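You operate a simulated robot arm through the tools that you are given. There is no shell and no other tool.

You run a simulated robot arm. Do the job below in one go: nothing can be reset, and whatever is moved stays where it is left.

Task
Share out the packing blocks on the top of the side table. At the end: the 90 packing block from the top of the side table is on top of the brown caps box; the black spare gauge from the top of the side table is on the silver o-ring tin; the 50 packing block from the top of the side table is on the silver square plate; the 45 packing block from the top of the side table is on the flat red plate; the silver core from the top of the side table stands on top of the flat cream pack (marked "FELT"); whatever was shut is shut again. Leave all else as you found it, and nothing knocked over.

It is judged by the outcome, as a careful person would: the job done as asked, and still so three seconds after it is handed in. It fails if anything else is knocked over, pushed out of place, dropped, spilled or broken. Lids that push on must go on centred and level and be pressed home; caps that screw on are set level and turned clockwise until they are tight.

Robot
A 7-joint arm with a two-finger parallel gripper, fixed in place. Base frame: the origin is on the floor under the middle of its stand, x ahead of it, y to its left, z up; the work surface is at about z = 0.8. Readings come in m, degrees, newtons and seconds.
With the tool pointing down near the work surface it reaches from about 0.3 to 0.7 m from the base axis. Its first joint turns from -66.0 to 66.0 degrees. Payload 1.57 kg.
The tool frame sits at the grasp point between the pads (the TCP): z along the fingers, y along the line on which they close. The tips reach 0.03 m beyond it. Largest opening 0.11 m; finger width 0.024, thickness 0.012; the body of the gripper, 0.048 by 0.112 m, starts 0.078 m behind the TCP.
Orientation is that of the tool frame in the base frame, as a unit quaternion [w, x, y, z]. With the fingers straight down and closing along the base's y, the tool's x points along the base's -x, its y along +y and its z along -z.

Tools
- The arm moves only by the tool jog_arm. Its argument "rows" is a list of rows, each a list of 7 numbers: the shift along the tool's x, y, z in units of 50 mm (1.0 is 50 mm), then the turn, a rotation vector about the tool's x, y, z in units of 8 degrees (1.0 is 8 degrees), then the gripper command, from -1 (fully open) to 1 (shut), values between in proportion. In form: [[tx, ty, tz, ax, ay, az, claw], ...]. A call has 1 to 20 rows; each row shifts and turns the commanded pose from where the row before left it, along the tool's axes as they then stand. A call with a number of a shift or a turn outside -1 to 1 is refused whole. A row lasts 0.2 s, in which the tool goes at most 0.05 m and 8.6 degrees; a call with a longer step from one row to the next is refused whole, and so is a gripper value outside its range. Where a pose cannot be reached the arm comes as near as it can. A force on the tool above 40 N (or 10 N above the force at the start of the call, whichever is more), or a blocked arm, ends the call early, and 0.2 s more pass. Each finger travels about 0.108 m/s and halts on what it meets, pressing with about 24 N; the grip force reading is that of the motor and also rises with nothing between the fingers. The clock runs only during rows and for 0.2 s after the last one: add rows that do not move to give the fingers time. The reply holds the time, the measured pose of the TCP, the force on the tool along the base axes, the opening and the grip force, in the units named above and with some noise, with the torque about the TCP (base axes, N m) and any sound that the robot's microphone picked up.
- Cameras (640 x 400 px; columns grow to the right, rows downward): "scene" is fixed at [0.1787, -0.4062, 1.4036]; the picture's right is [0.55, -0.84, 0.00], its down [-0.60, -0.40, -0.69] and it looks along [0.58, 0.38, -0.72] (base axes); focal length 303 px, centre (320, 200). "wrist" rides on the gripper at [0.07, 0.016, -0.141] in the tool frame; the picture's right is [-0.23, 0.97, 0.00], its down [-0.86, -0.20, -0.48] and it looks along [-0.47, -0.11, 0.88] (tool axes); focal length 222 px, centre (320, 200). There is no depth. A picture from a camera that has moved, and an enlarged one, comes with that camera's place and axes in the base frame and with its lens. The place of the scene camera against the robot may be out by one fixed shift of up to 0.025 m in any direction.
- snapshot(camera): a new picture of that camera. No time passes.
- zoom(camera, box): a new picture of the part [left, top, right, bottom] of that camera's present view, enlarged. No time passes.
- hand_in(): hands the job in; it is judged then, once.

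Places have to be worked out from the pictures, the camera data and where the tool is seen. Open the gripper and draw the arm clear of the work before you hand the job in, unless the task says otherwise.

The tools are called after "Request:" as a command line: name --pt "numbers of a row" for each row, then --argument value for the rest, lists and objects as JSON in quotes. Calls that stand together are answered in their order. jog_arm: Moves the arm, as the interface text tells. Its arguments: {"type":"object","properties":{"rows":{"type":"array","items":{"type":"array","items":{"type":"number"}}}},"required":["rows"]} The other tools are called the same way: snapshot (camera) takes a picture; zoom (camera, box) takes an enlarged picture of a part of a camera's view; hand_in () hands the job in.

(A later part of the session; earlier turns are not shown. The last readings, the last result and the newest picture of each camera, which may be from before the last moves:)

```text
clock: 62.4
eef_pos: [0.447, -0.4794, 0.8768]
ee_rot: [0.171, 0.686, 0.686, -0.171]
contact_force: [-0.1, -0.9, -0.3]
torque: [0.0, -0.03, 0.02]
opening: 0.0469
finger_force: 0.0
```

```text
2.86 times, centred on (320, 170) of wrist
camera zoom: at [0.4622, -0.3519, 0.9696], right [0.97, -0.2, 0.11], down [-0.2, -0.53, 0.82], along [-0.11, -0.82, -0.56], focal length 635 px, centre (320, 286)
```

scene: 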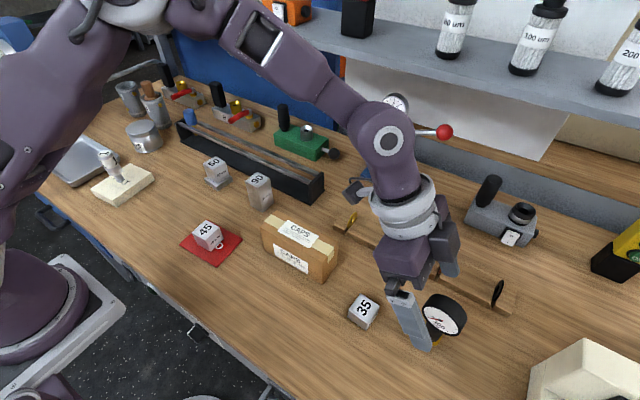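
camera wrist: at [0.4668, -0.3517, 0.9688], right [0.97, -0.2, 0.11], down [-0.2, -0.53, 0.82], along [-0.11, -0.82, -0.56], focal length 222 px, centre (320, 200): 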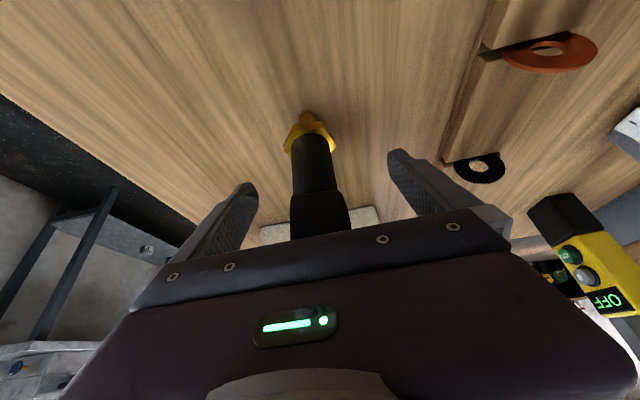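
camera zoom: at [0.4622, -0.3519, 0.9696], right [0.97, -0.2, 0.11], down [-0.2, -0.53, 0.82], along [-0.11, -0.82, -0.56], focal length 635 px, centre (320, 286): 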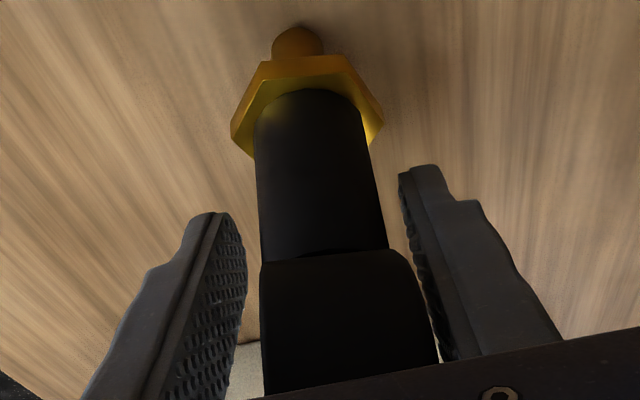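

The gauge is now nearly centred between the pads. I nudge back 0.7 mm and close gently until both pads bear.

Request:
jog_arm --pt "0 0.014 0 0 0 0 0.15" --pt "0 0 0 0 0 0 0.22" --pt "0 0 0 0 0 0 0.28" --pt "0 0 0 0 0 0 0.34" --pt "0 0 0 0 0 0 0.4" --pt "0 0 0 0 0 0 0.5" --pt "0 0 0 0 0 0 1" --pt "0 0 0 0 0 0 1" --pt "0 0 0 0 0 0 1"

Request:
zoom --camera "wrist" --box '[240, 100, 400, 240]'

Request:
zoom --camera "scene" --box '[400, 270, 500, 360]'

```text
clock: 64.4
eef_pos: [0.4478, -0.479, 0.877]
ee_rot: [0.171, 0.685, 0.688, -0.17]
contact_force: [1.5, 0.9, 0.1]
torque: [0.03, -0.06, -0.03]
opening: 0.0284
finger_force: 23.9
```

```text
2.86 times, centred on (320, 170) of wrist
camera zoom: at [0.4629, -0.3517, 0.9695], right [0.97, -0.2, 0.11], down [-0.2, -0.53, 0.82], along [-0.11, -0.82, -0.56], focal length 635 px, centre (320, 286)
```

zoom: 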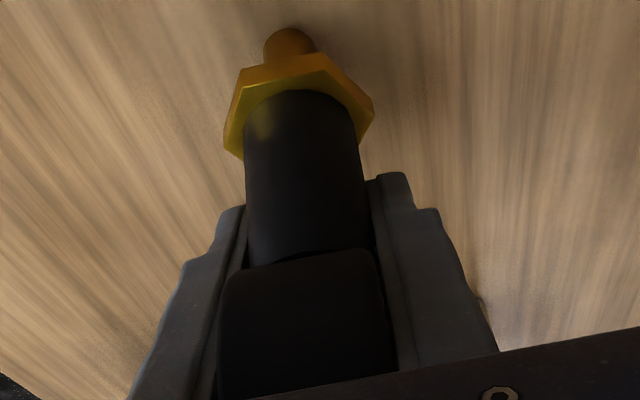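

```text
4.44 times, centred on (450, 315) of scene
camera zoom: at [0.1787, -0.4062, 1.4036], right [0.55, -0.84, 0.0], down [-0.6, -0.4, -0.69], along [0.58, 0.38, -0.72], focal length 1346 px, centre (-258, -311)
```

zoom: 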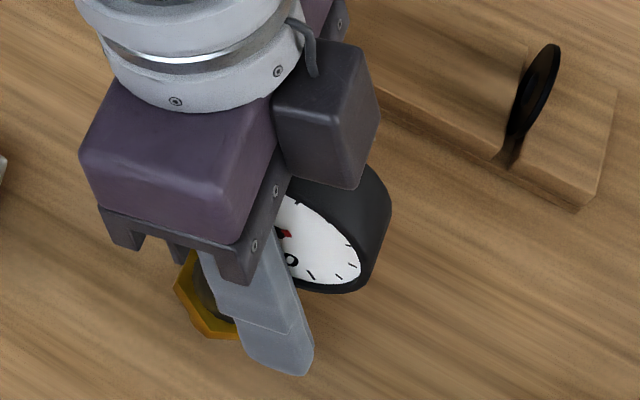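

The gauge is gripped at 28.4 mm and 23.9 N. I lift it straight up 60 mm in the base frame and check that it hangs upright.

Request:
jog_arm --pt "-0.047 0 -0.088 0 0 0 1" --pt "-0.094 0 -0.177 0 0 0 1" --pt "-0.188 0 -0.353 0 0 0 1" --pt "-0.235 0 -0.441 0 0 0 1" --pt "0 0 0 0 0 0 1" --pt "0 0 0 0 0 0 1"

Request:
zoom --camera "wrist" --box '[240, 100, 400, 240]'

Request:
zoom --camera "scene" --box '[380, 230, 500, 350]'

```text
clock: 65.8
eef_pos: [0.4476, -0.4805, 0.9373]
ee_rot: [0.171, 0.685, 0.687, -0.171]
contact_force: [0.0, -0.4, -3.4]
torque: [-0.05, -0.02, 0.0]
opening: 0.0285
finger_force: 24.1
```

```text
2.86 times, centred on (320, 170) of wrist
camera zoom: at [0.4626, -0.3532, 1.0301], right [0.97, -0.2, 0.11], down [-0.2, -0.53, 0.82], along [-0.11, -0.82, -0.56], focal length 635 px, centre (320, 286)
```

zoom: 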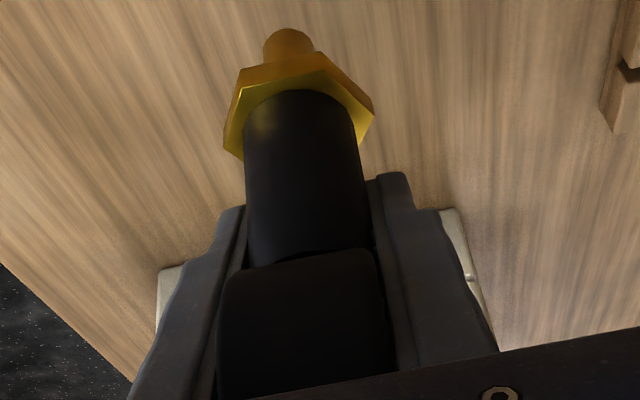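

```text
3.33 times, centred on (440, 290) of scene
camera zoom: at [0.1787, -0.4063, 1.4036], right [0.55, -0.84, 0.0], down [-0.6, -0.4, -0.69], along [0.58, 0.38, -0.72], focal length 1009 px, centre (-80, -100)
```

zoom: 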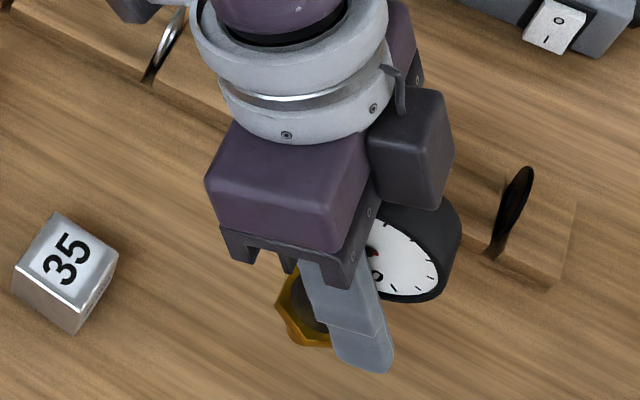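

The gauge is held firmly and hasn't shifted in the grip. It weighs about 3.4 N. I draw it inward and up, so its foot stays above everything on the bench.

Request:
jog_arm --pt "0.126 -0.175 -0.277 0 0 0 1" --pt "0.252 -0.35 -0.554 0 0 0 1" --pt "0.252 -0.35 -0.554 0 0 0 1" --pt "0.252 -0.35 -0.554 0 0 0 1" --pt "0.252 -0.35 -0.554 0 0 0 1" --pt "0.126 -0.175 -0.277 0 0 0 1" --pt "0 0 0 0 0 0 1" --pt "0 0 0 0 0 0 1"

Request:
snapshot --camera "scene"

Request:
snapshot --camera "wrist"

```text
clock: 67.6
eef_pos: [0.3566, -0.3596, 1.0291]
ee_rot: [0.171, 0.685, 0.688, -0.171]
contact_force: [-0.6, -0.5, -2.8]
torque: [-0.02, 0.01, 0.0]
opening: 0.0286
finger_force: 24.2
```

```text
taken
```

scene: 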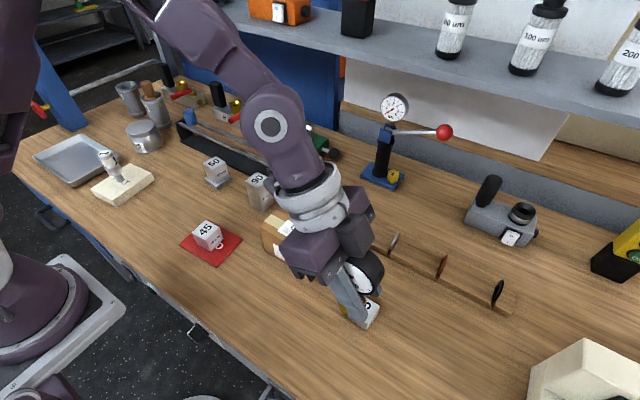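

```text
taken
camera wrist: at [0.3734, -0.2312, 1.1224], right [0.97, -0.2, 0.11], down [-0.2, -0.53, 0.82], along [-0.11, -0.82, -0.56], focal length 222 px, centre (320, 200)
```

wrist: 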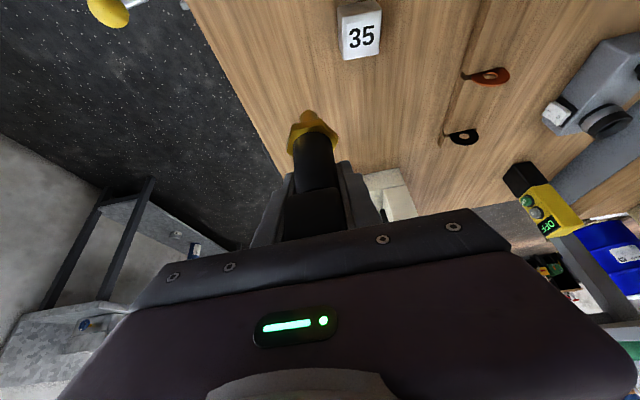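

The gauge is clear, with its foot at about z 0.95. I swing left along an arc of constant radius while turning the tool about the vertical, taking the first half now.

Request:
jog_arm --pt "0.592 0.613 -0.315 -0.4557 0 -0.8571 1" --pt "0.567 0.644 -0.301 -0.4557 0 -0.8571 1" --pt "0.54 0.673 -0.287 -0.4557 0 -0.8571 1" --pt "0.512 0.7 -0.272 -0.4557 0 -0.8571 1" --pt "0.483 0.726 -0.257 -0.4557 0 -0.8571 1" --pt "0.453 0.751 -0.241 -0.4557 0 -0.8571 1" --pt "0.422 0.774 -0.224 -0.4557 0 -0.8571 1" --pt "0.39 0.795 -0.207 -0.4557 0 -0.8571 1" --pt "0.357 0.814 -0.19 -0.4557 0 -0.8571 1" --pt "0 0 0 0 0 0 1" --pt "0 0 0 0 0 0 1"

Request:
snapshot --camera "scene"

```text
clock: 70.0
eef_pos: [0.5039, 0.0112, 1.0261]
ee_rot: [0.238, 0.169, 0.956, -0.043]
contact_force: [-0.3, 0.2, -3.3]
torque: [0.01, -0.05, -0.02]
opening: 0.0286
finger_force: 23.4
```

```text
taken
```

scene: 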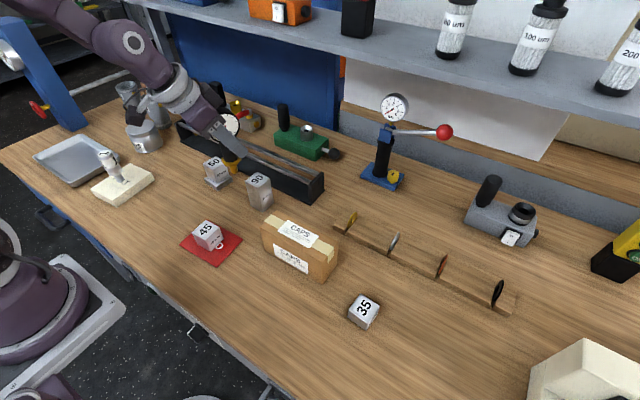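

The pose is as computed, with a tilt of 28 degrees at azimuth -20. I run the second half of the swing.

Request:
jog_arm --pt "0.323 0.832 -0.172 -0.4557 0 -0.8571 1" --pt "0.289 0.848 -0.154 -0.4557 0 -0.8571 1" --pt "0.254 0.862 -0.135 -0.4557 0 -0.8571 1" --pt "0.219 0.875 -0.116 -0.4557 0 -0.8571 1" --pt "0.183 0.885 -0.097 -0.4557 0 -0.8571 1" --pt "0.146 0.894 -0.078 -0.4557 0 -0.8571 1" --pt "0.11 0.9 -0.058 -0.4557 0 -0.8571 1" --pt "0.073 0.905 -0.039 -0.4557 0 -0.8571 1" --pt "0 0 0 0 0 0 1" --pt "0 0 0 0 0 0 1"

Request:
snapshot --camera "wrist"

Request:
snapshot --camera "scene"

```text
clock: 72.2
eef_pos: [0.3869, 0.327, 1.023]
ee_rot: [0.211, -0.322, 0.92, 0.075]
contact_force: [-0.7, 0.1, -3.1]
torque: [0.02, -0.02, 0.02]
opening: 0.0284
finger_force: 24.0
out of reach, approached as far as the arm can: row 5
```

```text
taken
camera wrist: at [0.2792, 0.2619, 1.1193], right [-0.45, 0.89, 0.1], down [0.56, 0.19, 0.8], along [0.69, 0.42, -0.59], focal length 222 px, centre (320, 200)
```

wrist: 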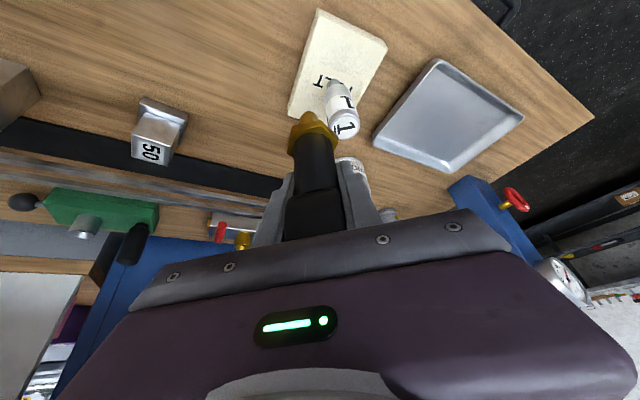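

```text
taken
```

scene: 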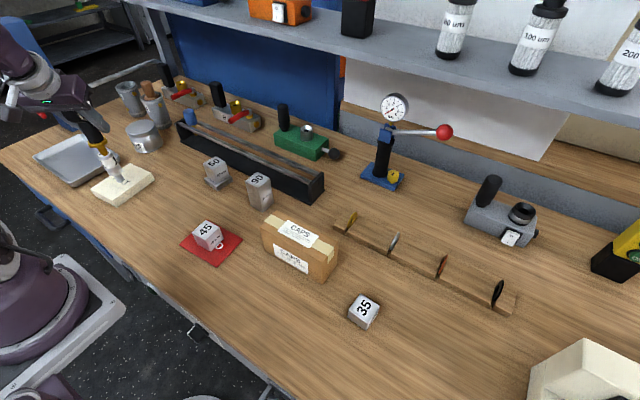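

One row hit a limit and the tilt dropped about 2 degrees, so I will correct that. The foot is about 35 mm above the core's top. I move outward toward the tin first, then restore the tilt there.

Request:
jog_arm --pt "-0.4 0.055 0.194 0 0 0 1" --pt "-0.6 0.08 0.291 0 0 0 1" --pt "-0.6 0.08 0.291 0 0 0 1" --pt "-0.52 0.07 0.252 0 0 0 1" --pt "0 0 0 0 0 0 1" --pt "0 0 0 0 0 0 1"

Request:
snapshot --camera "wrist"

Request:
zoom --camera "scene" --box '[40, 60, 200, 210]'

```text
clock: 73.6
eef_pos: [0.4716, 0.4117, 1.0239]
ee_rot: [0.211, -0.32, 0.92, 0.075]
contact_force: [0.5, 0.3, -2.9]
torque: [0.02, -0.05, 0.05]
opening: 0.0286
finger_force: 23.9
```

```text
taken
camera wrist: at [0.363, 0.3453, 1.1204], right [-0.45, 0.89, 0.1], down [0.56, 0.19, 0.8], along [0.69, 0.41, -0.59], focal length 222 px, centre (320, 200)
```

wrist: 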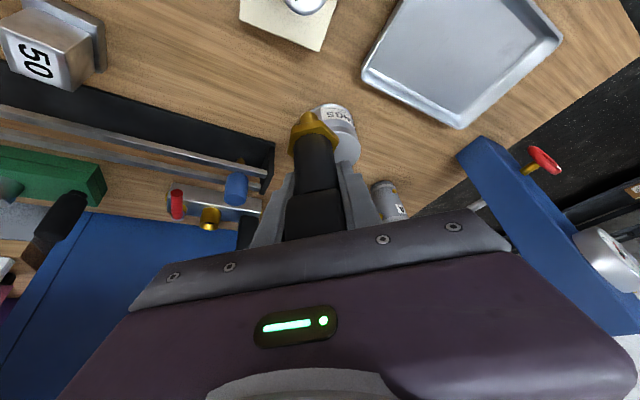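

```text
2.67 times, centred on (120, 135) of scene
camera zoom: at [0.1787, -0.4062, 1.4036], right [0.55, -0.84, 0.0], down [-0.6, -0.4, -0.69], along [0.58, 0.38, -0.72], focal length 807 px, centre (853, 373)
```

zoom: 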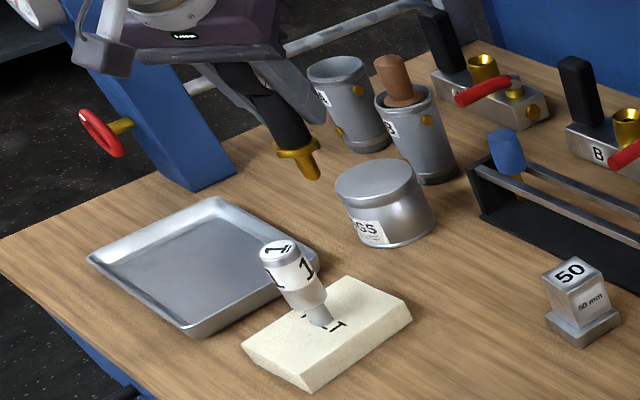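

The grip and orientation are steady. I restore the missing 2 degrees of lean and re-read the pose.

Request:
jog_arm --pt "0 0 0 0 -0.25 0 1" --pt "0 0 0 0 0 0 1" --pt "0 0 0 0 0 0 1"

Request:
zoom --camera "scene" --box '[90, 70, 170, 140]'

Request:
zoom --camera "wrist" --box '[270, 80, 400, 200]'

```text
clock: 74.4
eef_pos: [0.4709, 0.4099, 1.0232]
ee_rot: [0.227, -0.319, 0.917, 0.08]
contact_force: [0.5, 1.1, -3.1]
torque: [0.04, -0.03, 0.0]
opening: 0.0286
finger_force: 23.8
```

```text
5.71 times, centred on (130, 105) of scene
camera zoom: at [0.1787, -0.4062, 1.4036], right [0.55, -0.84, 0.0], down [-0.6, -0.4, -0.69], along [0.58, 0.38, -0.72], focal length 1730 px, centre (1406, 743)
```

zoom: 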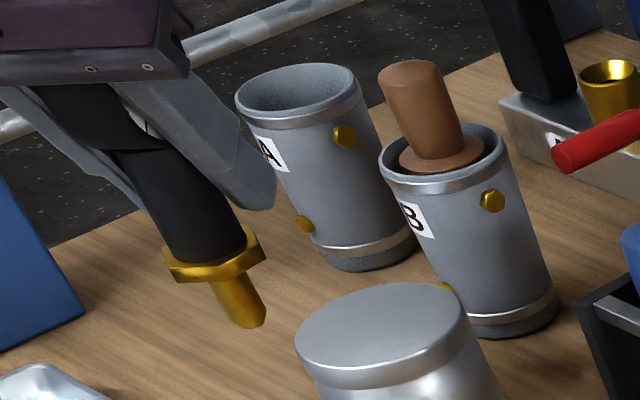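

```text
3.33 times, centred on (335, 140) of wrist
camera zoom: at [0.3599, 0.3428, 1.116], right [-0.45, 0.89, 0.11], down [0.54, 0.17, 0.82], along [0.71, 0.43, -0.56], focal length 740 px, centre (270, 400)
```

zoom: 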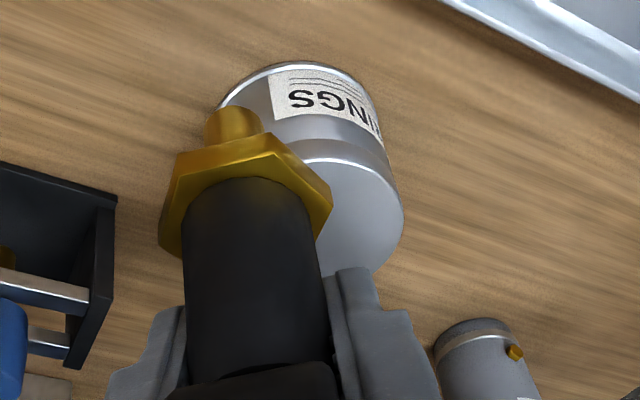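

The lean is back to 27.9 degrees, the same as at the pickup. The tin's lid centre is at about (0.548, 0.490), with its top at z 0.866. I move out over it with the foot still about 40 mm above the lid.

Request:
jog_arm --pt "-0.25 0.05 0.28 0 0 0 1" --pt "-0.42 0.083 0.46 0 0 0 1" --pt "-0.42 0.083 0.46 0 0 0 1" --pt "-0.25 0.05 0.28 0 0 0 1" --pt "-0.139 0.03 0.161 0 0 0 1" --pt "0 0 0 0 0 0 1" --pt "0 0 0 0 0 0 1"

Request:
snapshot --camera "wrist"

Request:
zoom --camera "scene" --box '[90, 60, 190, 160]'

```text
clock: 76.0
eef_pos: [0.5419, 0.4861, 0.9864]
ee_rot: [0.227, -0.32, 0.917, 0.08]
contact_force: [-0.1, -0.4, -2.3]
torque: [-0.01, 0.01, -0.02]
opening: 0.0286
finger_force: 24.2
```

```text
taken
camera wrist: at [0.4314, 0.4193, 1.078], right [-0.45, 0.89, 0.11], down [0.54, 0.17, 0.82], along [0.71, 0.43, -0.56], focal length 222 px, centre (320, 200)
```

wrist: 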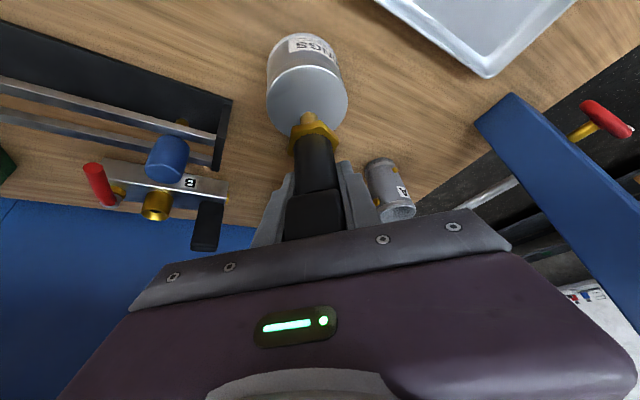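

```text
4.00 times, centred on (140, 110) of scene
camera zoom: at [0.1787, -0.4062, 1.4036], right [0.55, -0.84, 0.0], down [-0.6, -0.4, -0.69], along [0.58, 0.38, -0.72], focal length 1211 px, centre (1040, 560)
```

zoom: 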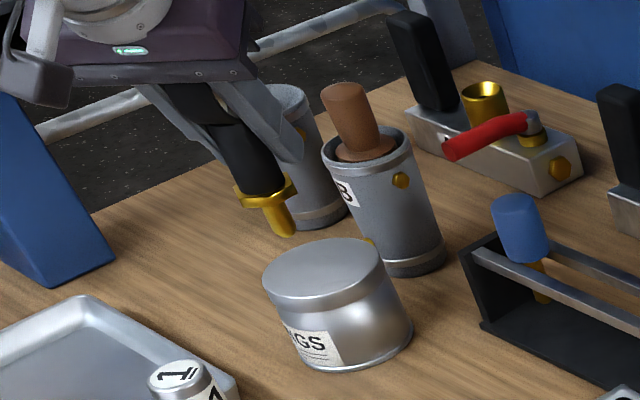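

The tilt gives enough reach. I zoom the wrist view to compare the foot's position with the lid's centre.

Request:
zoom --camera "wrist" --box '[240, 20, 400, 180]'

```text
2.50 times, centred on (320, 100) of wrist
camera zoom: at [0.4314, 0.4193, 1.078], right [-0.45, 0.89, 0.11], down [0.54, 0.17, 0.82], along [0.71, 0.43, -0.56], focal length 555 px, centre (320, 450)
```

zoom: 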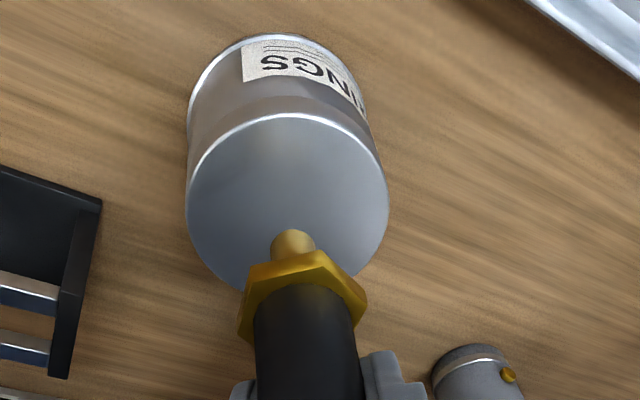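

The foot looks about 6 mm short of the lid's centre. I shift outward by that much and lower 30 mm, leaving about 10 mm of gap.

Request:
jog_arm --pt "0.044 0 0.147 0 0 0 1" --pt "0.065 0.003 0.22 0 0 0 1" --pt "0.065 0.003 0.22 0 0 0 1" --pt "0 0 0 0 0 0 1" --pt "0 0 0 0 0 0 1"

Request:
zoom --camera "wrist" --box '[240, 20, 400, 180]'

Request:
zoom --camera "scene" --box '[100, 80, 180, 160]'

```text
clock: 77.2
eef_pos: [0.546, 0.4892, 0.9549]
ee_rot: [0.226, -0.32, 0.916, 0.08]
contact_force: [-0.8, -0.2, -3.1]
torque: [0.0, -0.03, -0.03]
opening: 0.0284
finger_force: 24.1
```

```text
2.50 times, centred on (320, 100) of wrist
camera zoom: at [0.4358, 0.423, 1.0479], right [-0.45, 0.89, 0.11], down [0.54, 0.17, 0.82], along [0.71, 0.43, -0.56], focal length 555 px, centre (320, 450)
```

zoom: 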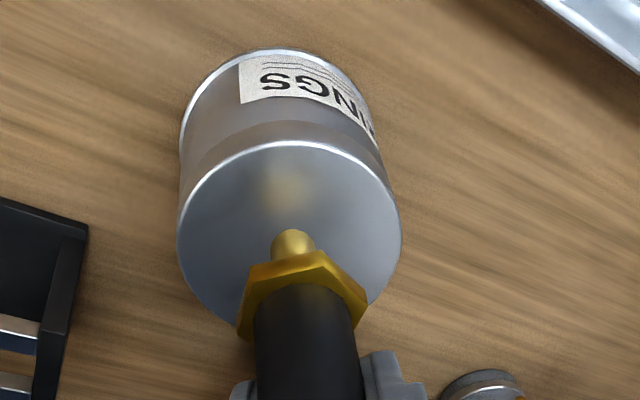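

```text
5.00 times, centred on (140, 120) of scene
camera zoom: at [0.1787, -0.4062, 1.4036], right [0.55, -0.84, 0.0], down [-0.6, -0.4, -0.69], along [0.58, 0.38, -0.72], focal length 1514 px, centre (1220, 600)
```

zoom: 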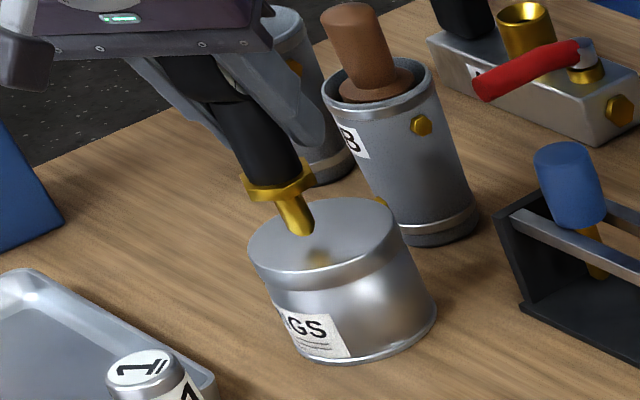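

The lid's reflection of the foot shows a gap of about 7 mm, with the foot roughly 8 mm inward of centre. I shift 7 mm outward and come down 3 mm.

Request:
jog_arm --pt "-0.06 0.005 0.033 0 0 0 1" --pt "-0.064 0.005 0.032 0 0 0 1" --pt "0.028 0 0.053 0 0 0 1" --pt "0 0 0 0 0 0 1" --pt "0 0 0 0 0 0 1"

Request:
zoom --camera "wrist" --box '[240, 20, 400, 180]'

Request:
zoom --camera "scene" --box '[110, 90, 170, 150]'

```text
clock: 78.4
eef_pos: [0.551, 0.4944, 0.9515]
ee_rot: [0.226, -0.32, 0.917, 0.08]
contact_force: [0.2, 0.1, -2.8]
torque: [0.01, -0.06, 0.0]
opening: 0.0281
finger_force: 24.0
```

```text
2.50 times, centred on (320, 100) of wrist
camera zoom: at [0.441, 0.4274, 1.0453], right [-0.45, 0.89, 0.11], down [0.54, 0.17, 0.82], along [0.71, 0.43, -0.56], focal length 555 px, centre (320, 450)
```

zoom: 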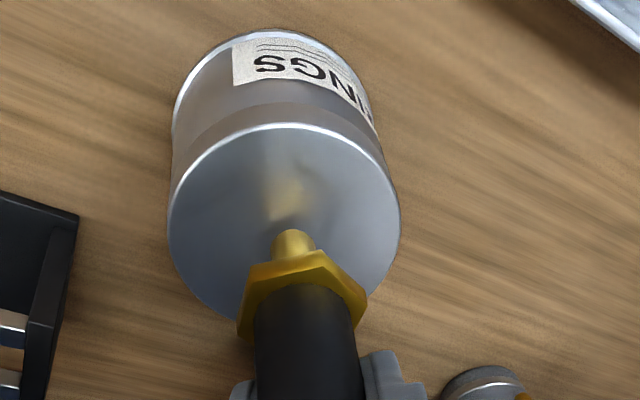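

```text
6.67 times, centred on (140, 120) of scene
camera zoom: at [0.1787, -0.4062, 1.4036], right [0.55, -0.84, 0.0], down [-0.6, -0.4, -0.69], along [0.58, 0.38, -0.72], focal length 2018 px, centre (1520, 733)
```

zoom: 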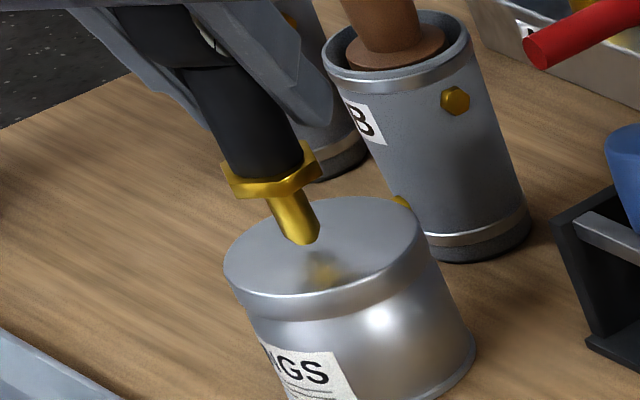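

The foot is well within the lid and the stem looks vertical. I step down 1 mm at a time until contact.

Request:
jog_arm --pt "0.0093 0 0.0177 0 0 0 1" --pt "0.0093 0 0.0177 0 0 0 1" --pt "0.0093 0 0.0177 0 0 0 1" --pt "0 0 0 0 0 0 1"

Request:
zoom --camera "scene" --box '[110, 90, 170, 150]'

```text
clock: 79.4
eef_pos: [0.5518, 0.4947, 0.9488]
ee_rot: [0.226, -0.32, 0.917, 0.08]
contact_force: [-0.7, 0.2, -2.5]
torque: [0.04, 0.0, 0.0]
opening: 0.0284
finger_force: 24.1
```

```text
6.67 times, centred on (140, 120) of scene
camera zoom: at [0.1787, -0.4062, 1.4036], right [0.55, -0.84, 0.0], down [-0.6, -0.4, -0.69], along [0.58, 0.38, -0.72], focal length 2018 px, centre (1520, 733)
```

zoom: 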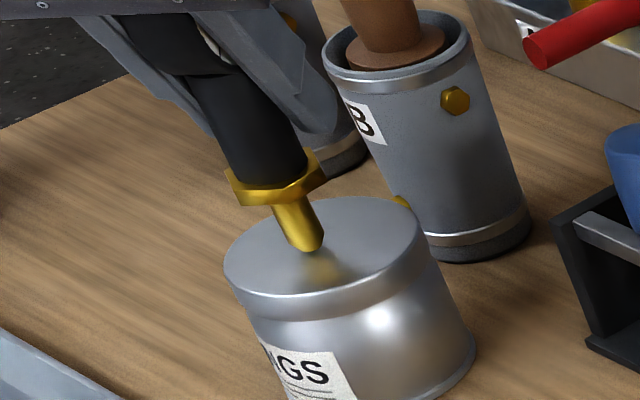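

The gap is closing but there is no contact yet, with the force still at -2.5 N. I continue in 1 mm steps.

Request:
jog_arm --pt "0.0093 0 0.0177 0 0 0 1" --pt "0.0093 0 0.0177 0 0 0 1" --pt "0 0 0 0 0 0 1"

```text
clock: 80.2
eef_pos: [0.5517, 0.494, 0.9472]
ee_rot: [0.227, -0.319, 0.917, 0.08]
contact_force: [0.4, -0.2, -2.9]
torque: [0.02, 0.0, 0.01]
opening: 0.0284
finger_force: 24.0
```

There is still no contact at z 0.947. I take two more 1 mm steps.

Request:
jog_arm --pt "0.0093 0 0.0177 0 0 0 1" --pt "0.0093 0 0.0177 0 0 0 1" --pt "0 0 0 0 0 0 1"

Request:
zoom --camera "scene" --box '[110, 90, 170, 150]'

```text
clock: 81.0
eef_pos: [0.5514, 0.4946, 0.9468]
ee_rot: [0.228, -0.319, 0.916, 0.08]
contact_force: [-2.9, -3.3, 14.5]
torque: [-0.37, 0.29, -0.02]
opening: 0.0283
finger_force: 23.9
```

```text
6.67 times, centred on (140, 120) of scene
camera zoom: at [0.1784, -0.4065, 1.4035], right [0.55, -0.84, 0.0], down [-0.6, -0.4, -0.69], along [0.58, 0.38, -0.72], focal length 2018 px, centre (1520, 733)
```

zoom: 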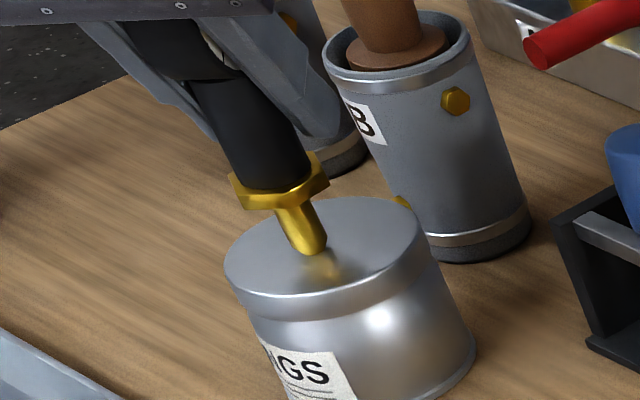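

The foot is on the lid, with the force up to +14.5 N. I ease up about 1 mm to unload it.

Request:
jog_arm --pt "-0.0085 0 -0.016 0 0 0 1" --pt "0 0 0 0 0 0 1"

```text
clock: 81.6
eef_pos: [0.5517, 0.4953, 0.9472]
ee_rot: [0.228, -0.319, 0.916, 0.081]
contact_force: [3.7, 0.0, 14.9]
torque: [-0.07, -0.16, 0.01]
opening: 0.0281
finger_force: 24.0
```

The force is still 14.9 N, so I ease up a little more.

Request:
jog_arm --pt "-0.007 0 -0.0133 0 0 0 1" --pt "0 0 0 0 0 0 1"

```text
clock: 82.2
eef_pos: [0.5523, 0.4943, 0.9481]
ee_rot: [0.228, -0.32, 0.916, 0.079]
contact_force: [4.6, 0.8, 12.5]
torque: [0.04, -0.32, 0.0]
opening: 0.0284
finger_force: 23.5
```

Request:
jog_arm --pt "-0.006 0 -0.0115 0 0 0 1" --pt "0 0 0 0 0 0 1" --pt "0 0 0 0 0 0 1"

Request:
zoom --camera "scene" --box '[110, 90, 170, 150]'

```text
clock: 83.0
eef_pos: [0.5514, 0.494, 0.947]
ee_rot: [0.226, -0.32, 0.917, 0.08]
contact_force: [3.5, -1.5, 8.5]
torque: [-0.16, -0.22, 0.01]
opening: 0.0284
finger_force: 24.2
```

```text
6.67 times, centred on (140, 120) of scene
camera zoom: at [0.1786, -0.4064, 1.4035], right [0.55, -0.84, 0.0], down [-0.6, -0.4, -0.69], along [0.58, 0.38, -0.72], focal length 2018 px, centre (1520, 733)
```

zoom: 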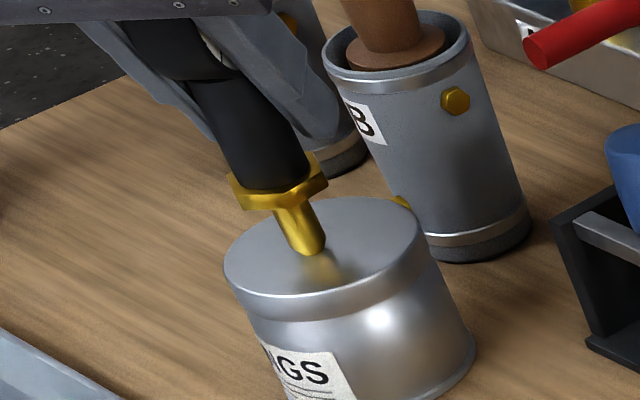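

The force is falling, now 8.5 N. I ease up another 0.5 mm in two small steps.

Request:
jog_arm --pt "-0.0045 0 -0.0085 0 0 0 1" --pt "0 0 0 0 0 0 1" --pt "0 0 0 0 0 0 1"

```text
clock: 83.8
eef_pos: [0.5521, 0.4941, 0.9465]
ee_rot: [0.226, -0.32, 0.917, 0.079]
contact_force: [-0.2, -0.3, 1.6]
torque: [-0.01, -0.07, 0.05]
opening: 0.0286
finger_force: 24.2
```

The load is now light at 1.6 N, with almost no side force. Before releasing I check in the wrist view that the gauge hasn't turned in the grip.

Request:
zoom --camera "wrist" --box '[240, 20, 400, 180]'

Request:
zoom --camera "wrist" --box '[240, 100, 400, 240]'

```text
2.50 times, centred on (320, 100) of wrist
camera zoom: at [0.4408, 0.4277, 1.0397], right [-0.45, 0.89, 0.11], down [0.54, 0.18, 0.82], along [0.71, 0.43, -0.56], focal length 555 px, centre (320, 450)
```

zoom: 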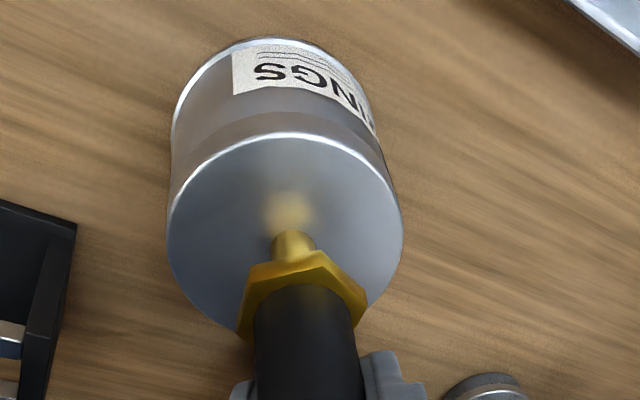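

```text
2.86 times, centred on (320, 170) of wrist
camera zoom: at [0.4408, 0.4277, 1.0397], right [-0.45, 0.89, 0.11], down [0.54, 0.18, 0.82], along [0.71, 0.43, -0.56], focal length 635 px, centre (320, 286)
```

zoom: 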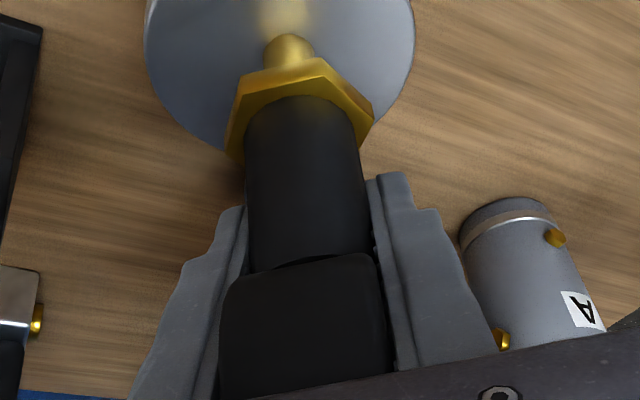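

Compared with the pickup, the foot seems to have swung outward by about 1 to 1.5 degrees. I lift 1.5 mm, take out 1 degree of lean to straighten it, and set it down again.

Request:
jog_arm --pt "-0.014 0 -0.0266 0 0 0 1" --pt "0 0 0 0 0 0 1" --pt "0 0 0 0 0.125 0 1" --pt "0 0 0 0 0 0 1" --pt "0 0 0 0 0 0 1"

Request:
zoom --camera "wrist" --box '[240, 20, 400, 180]'

Request:
zoom --camera "scene" --box '[115, 95, 165, 145]'

```text
clock: 85.0
eef_pos: [0.5516, 0.4942, 0.9501]
ee_rot: [0.219, -0.32, 0.919, 0.077]
contact_force: [0.5, -0.8, -2.8]
torque: [0.02, -0.01, 0.01]
opening: 0.0287
finger_force: 24.0
```

```text
2.50 times, centred on (320, 100) of wrist
camera zoom: at [0.4423, 0.4286, 1.0445], right [-0.45, 0.89, 0.1], down [0.55, 0.18, 0.81], along [0.7, 0.42, -0.57], focal length 555 px, centre (320, 450)
```

zoom: 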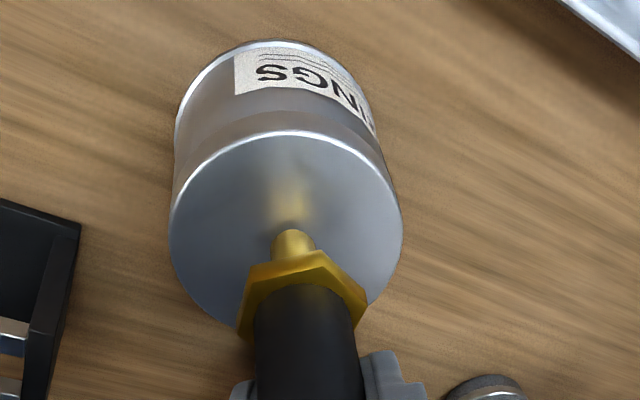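

```text
8.00 times, centred on (140, 120) of scene
camera zoom: at [0.1787, -0.4062, 1.4036], right [0.55, -0.84, 0.0], down [-0.6, -0.4, -0.69], along [0.58, 0.38, -0.72], focal length 2422 px, centre (1760, 840)
```

zoom: 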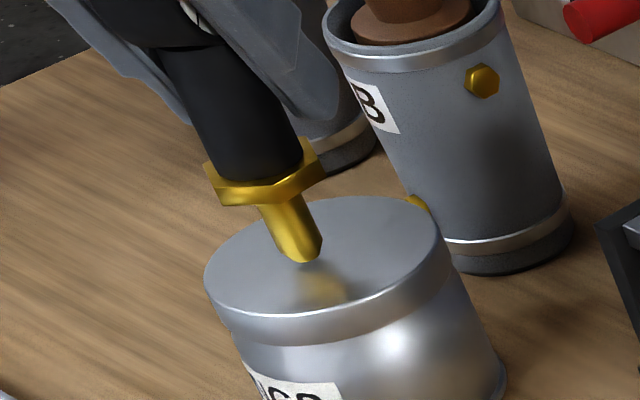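

I re-zoom with exactly the same box as the post-lift picture, to compare the foot's position in the grip.

Request:
zoom --camera "wrist" --box '[240, 100, 400, 240]'

```text
2.86 times, centred on (320, 170) of wrist
camera zoom: at [0.4423, 0.4286, 1.0445], right [-0.45, 0.89, 0.1], down [0.55, 0.18, 0.81], along [0.7, 0.42, -0.57], focal length 635 px, centre (320, 286)
```

zoom: 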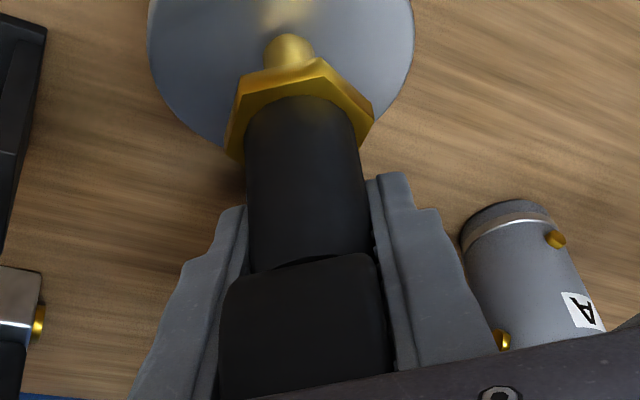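

The change is small, about 0.5 to 1.3 degrees, so the 1 degree correction suits it. I lower again in small steps and watch the force.

Request:
jog_arm --pt "0.009 0 0.0178 0 0 0 1" --pt "0.009 0 0.0178 0 0 0 1" --pt "0 0 0 0 0 0 1"

```text
clock: 85.8
eef_pos: [0.5523, 0.4946, 0.9466]
ee_rot: [0.219, -0.321, 0.918, 0.076]
contact_force: [0.0, 0.6, -3.2]
torque: [0.03, 0.0, 0.02]
opening: 0.0285
finger_force: 24.2
```

Request:
jog_arm --pt "0.0045 0 0.0089 0 0 0 1" --pt "0 0 0 0 0 0 1"

```text
clock: 86.4
eef_pos: [0.5518, 0.4937, 0.9464]
ee_rot: [0.218, -0.32, 0.919, 0.078]
contact_force: [0.2, 0.3, -2.5]
torque: [-0.01, 0.0, 0.01]
opening: 0.0281
finger_force: 24.0
```

There is still no contact, with the force at the gauge's own weight of about -2.8 N. I take another 0.5 mm step.

Request:
jog_arm --pt "0.0045 0 0.0089 0 0 0 1" --pt "0 0 0 0 0 0 1"

```text
clock: 87.0
eef_pos: [0.5528, 0.4955, 0.9465]
ee_rot: [0.218, -0.32, 0.919, 0.077]
contact_force: [0.1, -0.7, -1.7]
torque: [0.0, 0.0, 0.04]
opening: 0.0282
finger_force: 24.4
```

Request:
jog_arm --pt "0.003 0 0.006 0 0 0 1" --pt "0 0 0 0 0 0 1"

```text
clock: 87.6
eef_pos: [0.5513, 0.495, 0.9465]
ee_rot: [0.219, -0.32, 0.918, 0.077]
contact_force: [-2.5, -1.6, 3.8]
torque: [-0.06, 0.13, 0.0]
opening: 0.0284
finger_force: 24.4
```

Light contact is confirmed at +3.8 N. I back off a touch and open the fingers slowly and evenly.

Request:
jog_arm --pt "-0.0015 0 -0.003 0 0 0 1" --pt "0 0 0 0 0 0 1"

Request:
zoom --camera "scene" --box '[115, 95, 165, 145]'

```text
clock: 88.2
eef_pos: [0.5523, 0.4938, 0.9464]
ee_rot: [0.219, -0.32, 0.918, 0.078]
contact_force: [-1.8, -0.7, 3.0]
torque: [-0.05, 0.18, -0.04]
opening: 0.0285
finger_force: 23.6
```

```text
8.00 times, centred on (140, 120) of scene
camera zoom: at [0.1785, -0.4063, 1.4036], right [0.55, -0.84, 0.0], down [-0.6, -0.4, -0.69], along [0.58, 0.38, -0.72], focal length 2422 px, centre (1760, 840)
```

zoom: 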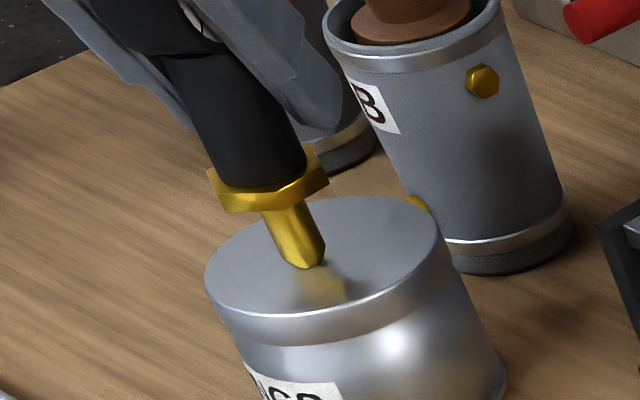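

The foot rests on the lid and the stem looks vertical. I open slowly.

Request:
jog_arm --pt "0 0 0 0 0 0 0.47" --pt "0 0 0 0 0 0 0.44" --pt "0 0 0 0 0 0 0.4" --pt "0 0 0 0 0 0 0.35" --pt "0 0 0 0 0 0 0.25" --pt "0 0 0 0 0 0 0.1" --pt "0 0 0 0 0 0 0"

Request:
zoom --camera "scene" --box '[100, 70, 180, 150]'

Request:
zoom --camera "wrist" --box '[240, 60, 400, 220]'

```text
clock: 89.8
eef_pos: [0.5505, 0.4953, 0.946]
ee_rot: [0.219, -0.32, 0.919, 0.077]
contact_force: [0.5, 0.7, 0.1]
torque: [0.0, 0.02, 0.03]
opening: 0.0551
finger_force: 0.0
```

```text
5.00 times, centred on (140, 110) of scene
camera zoom: at [0.1787, -0.4062, 1.4036], right [0.55, -0.84, 0.0], down [-0.6, -0.4, -0.69], along [0.58, 0.38, -0.72], focal length 1514 px, centre (1220, 650)
```

zoom: 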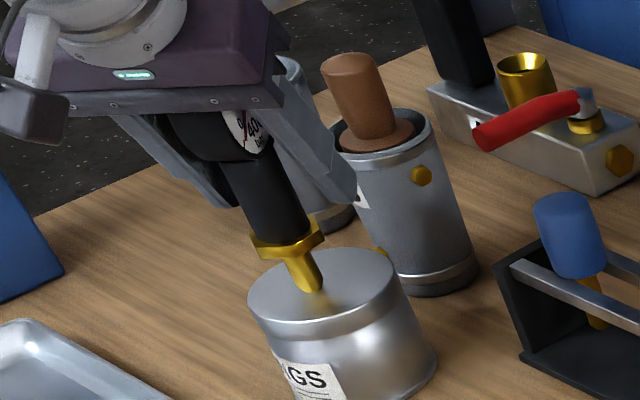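

```text
2.50 times, centred on (320, 140) of wrist
camera zoom: at [0.4425, 0.4286, 1.0414], right [-0.45, 0.89, 0.1], down [0.55, 0.18, 0.81], along [0.7, 0.42, -0.57], focal length 555 px, centre (320, 350)
```

zoom: 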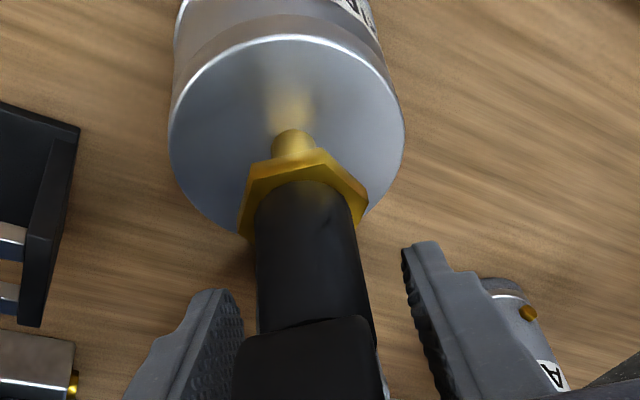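

The gauge stands on its own, with no force on the tool. I open further and draw back along the tool axis, up and inward.

Request:
jog_arm --pt "0 0 0 0 0 0 -0.3" --pt "0 0 0 0 0 0 -0.5" --pt "0 0 -0.1 0 0 0 -0.5" --pt "0 0 -0.3 0 0 0 -0.5" --pt "0 0 -0.5 0 0 0 -0.5" --pt "0 0 -0.7 0 0 0 -0.5" --pt "0 0 -0.7 0 0 0 -0.5" --pt "0 0 -0.4 0 0 0 -0.5" --pt "0 0 0 0 0 0 -0.5"

Request:
snapshot --camera "wrist"

Request:
zoom --camera "scene" --box '[70, 50, 210, 210]'

```text
clock: 91.8
eef_pos: [0.5046, 0.4568, 1.0658]
ee_rot: [0.218, -0.321, 0.918, 0.077]
contact_force: [0.0, 0.8, -0.6]
torque: [0.02, -0.02, 0.01]
opening: 0.0826
finger_force: 0.0
```

```text
taken
camera wrist: at [0.3949, 0.3906, 1.1619], right [-0.45, 0.89, 0.1], down [0.55, 0.18, 0.81], along [0.7, 0.42, -0.57], focal length 222 px, centre (320, 200)
```

wrist: 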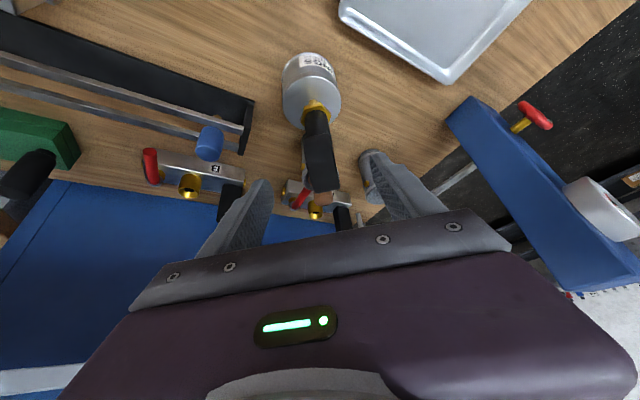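

```text
2.50 times, centred on (140, 130) of scene
camera zoom: at [0.1787, -0.4062, 1.4036], right [0.55, -0.84, 0.0], down [-0.6, -0.4, -0.69], along [0.58, 0.38, -0.72], focal length 757 px, centre (770, 375)
```

zoom: 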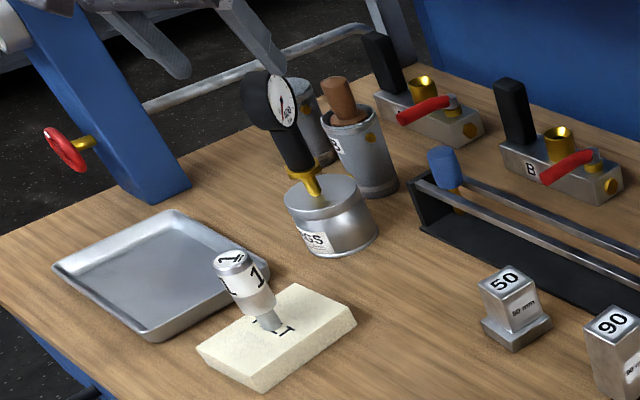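

The gauge stands upright on the closed tin. Now I pull in, bring the tool back to straight down, and yaw it to about -1 degree for the 90 block.

Request:
jog_arm --pt "0.57 -0.063 -0.4 0 0 0 -0.5" --pt "0.57 -0.063 -0.4 0 0 0 -0.5" --pt "0.57 -0.063 -0.4 0 0 0 -0.5" --pt "0 0 0 0 0.84 0 -0.5" --pt "0 0 0 0 0.84 0 -0.5" --pt "0 0 0 0 0.84 0 -0.5" --pt "0 0 0 0 0.84 0 -0.5" --pt "0 0 0 0 0 0.99 -0.5" --pt "0 0 0 0 0 0.99 -0.5" --pt "0 0 0 0 0 0.99 -0.5" --pt "0 0 0 0 0 0.99 -0.5" --pt "0 0 0 0 0 0.99 -0.5" --pt "0 0 0 0 0 0 -0.5" --pt "0 0 0 0 0 0 -0.5"

Request:
snapshot --camera "scene"

Request:
snapshot --camera "wrist"

```text
clock: 94.8
eef_pos: [0.4289, 0.3842, 1.082]
ee_rot: [0.0, 0.011, 1.0, 0.0]
contact_force: [-0.2, 0.2, -0.5]
torque: [-0.01, 0.01, -0.03]
opening: 0.0823
finger_force: 0.1
```

```text
taken
```

scene: 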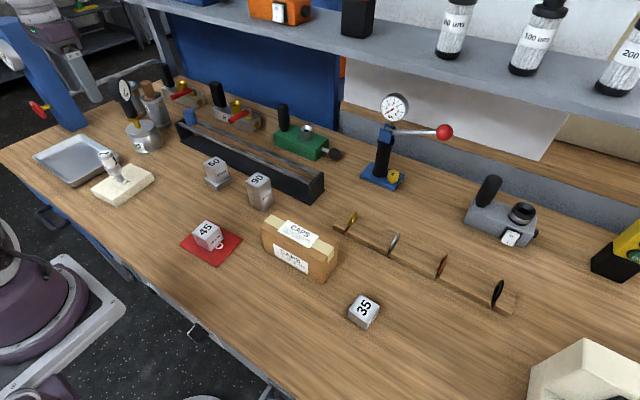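

```text
taken
camera wrist: at [0.3599, 0.4027, 1.2238], right [0.25, 0.97, 0.0], down [0.85, -0.22, 0.48], along [0.46, -0.12, -0.88], focal length 222 px, centre (320, 200)
```

wrist: 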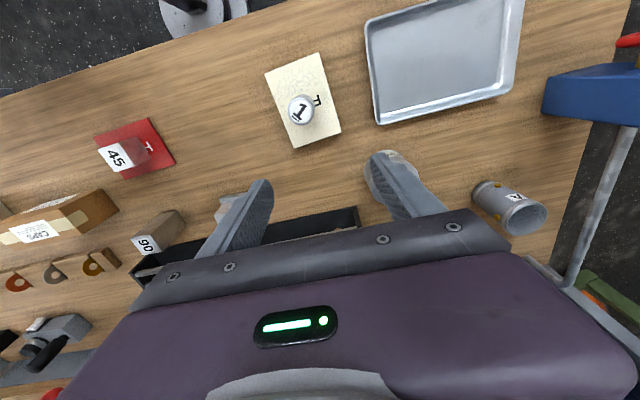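

Everything is standing where it should be. I move toward a hover above the 90 block at about (0.55, 0.009).

Request:
jog_arm --pt "-0.2 -0.5 0 0 0 0 -1" --pt "-0.287 -0.827 0.15 0 0 0 -1" --pt "-0.287 -0.827 0.2 0 0 0 -1" --pt "-0.287 -0.827 0.2 0 0 0 -1" --pt "-0.287 -0.827 0.2 0 0 0 -1" --pt "-0.287 -0.827 0.2 0 0 0 -1" --pt "-0.287 -0.827 0.2 0 0 0 -1" --pt "-0.287 -0.827 0.2 0 0 0 -1" --pt "-0.22 -0.65 0.15 0 0 0 -1" --pt "-0.15 -0.5 0.1 0 0 0 -1" --pt "0 0 0 0 0 0 -1" --pt "0 0 0 0 0 0 -1"

Request:
snapshot --camera "wrist"

Request:
zoom --camera "wrist" --box '[260, 90, 400, 220]'

Request:
zoom --camera "scene" --box '[230, 190, 350, 300]'

```text
clock: 97.4
eef_pos: [0.5503, 0.0122, 1.0016]
ee_rot: [-0.001, 0.01, 1.0, 0.001]
contact_force: [-0.7, 0.8, -0.6]
torque: [0.03, -0.01, 0.0]
opening: 0.1101
finger_force: 0.1
```

```text
taken
camera wrist: at [0.4801, 0.0294, 1.143], right [0.25, 0.97, 0.0], down [0.85, -0.22, 0.48], along [0.46, -0.12, -0.88], focal length 222 px, centre (320, 200)
```

wrist: 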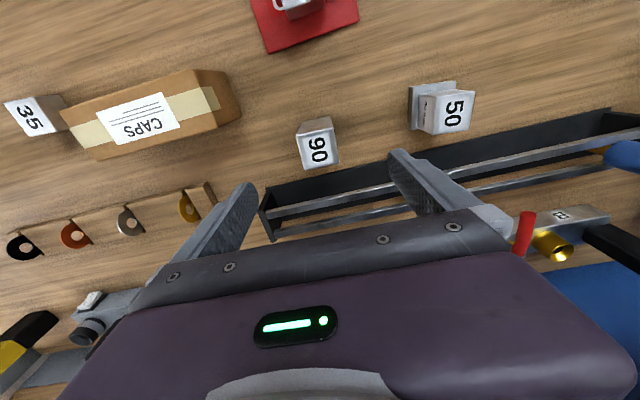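

```text
3.08 times, centred on (330, 155) of wrist
camera zoom: at [0.4801, 0.0294, 1.143], right [0.25, 0.97, 0.0], down [0.85, -0.22, 0.48], along [0.46, -0.12, -0.88], focal length 684 px, centre (289, 338)
```

zoom: 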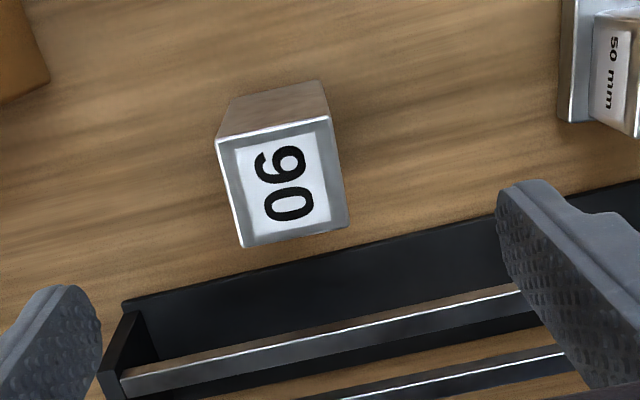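

```text
3.64 times, centred on (290, 245) of scene
camera zoom: at [0.1787, -0.4062, 1.4036], right [0.55, -0.84, 0.0], down [-0.6, -0.4, -0.69], along [0.58, 0.38, -0.72], focal length 1101 px, centre (429, 36)
```

zoom: 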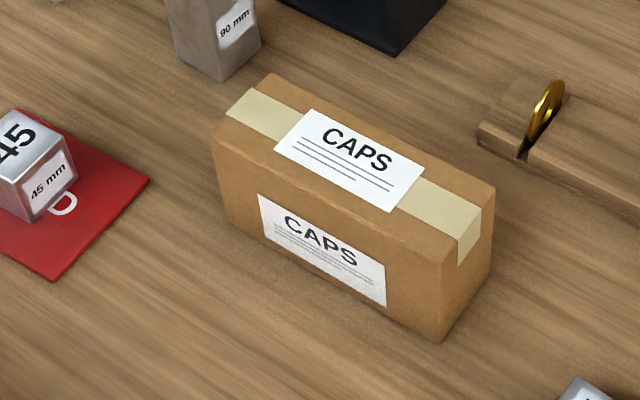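

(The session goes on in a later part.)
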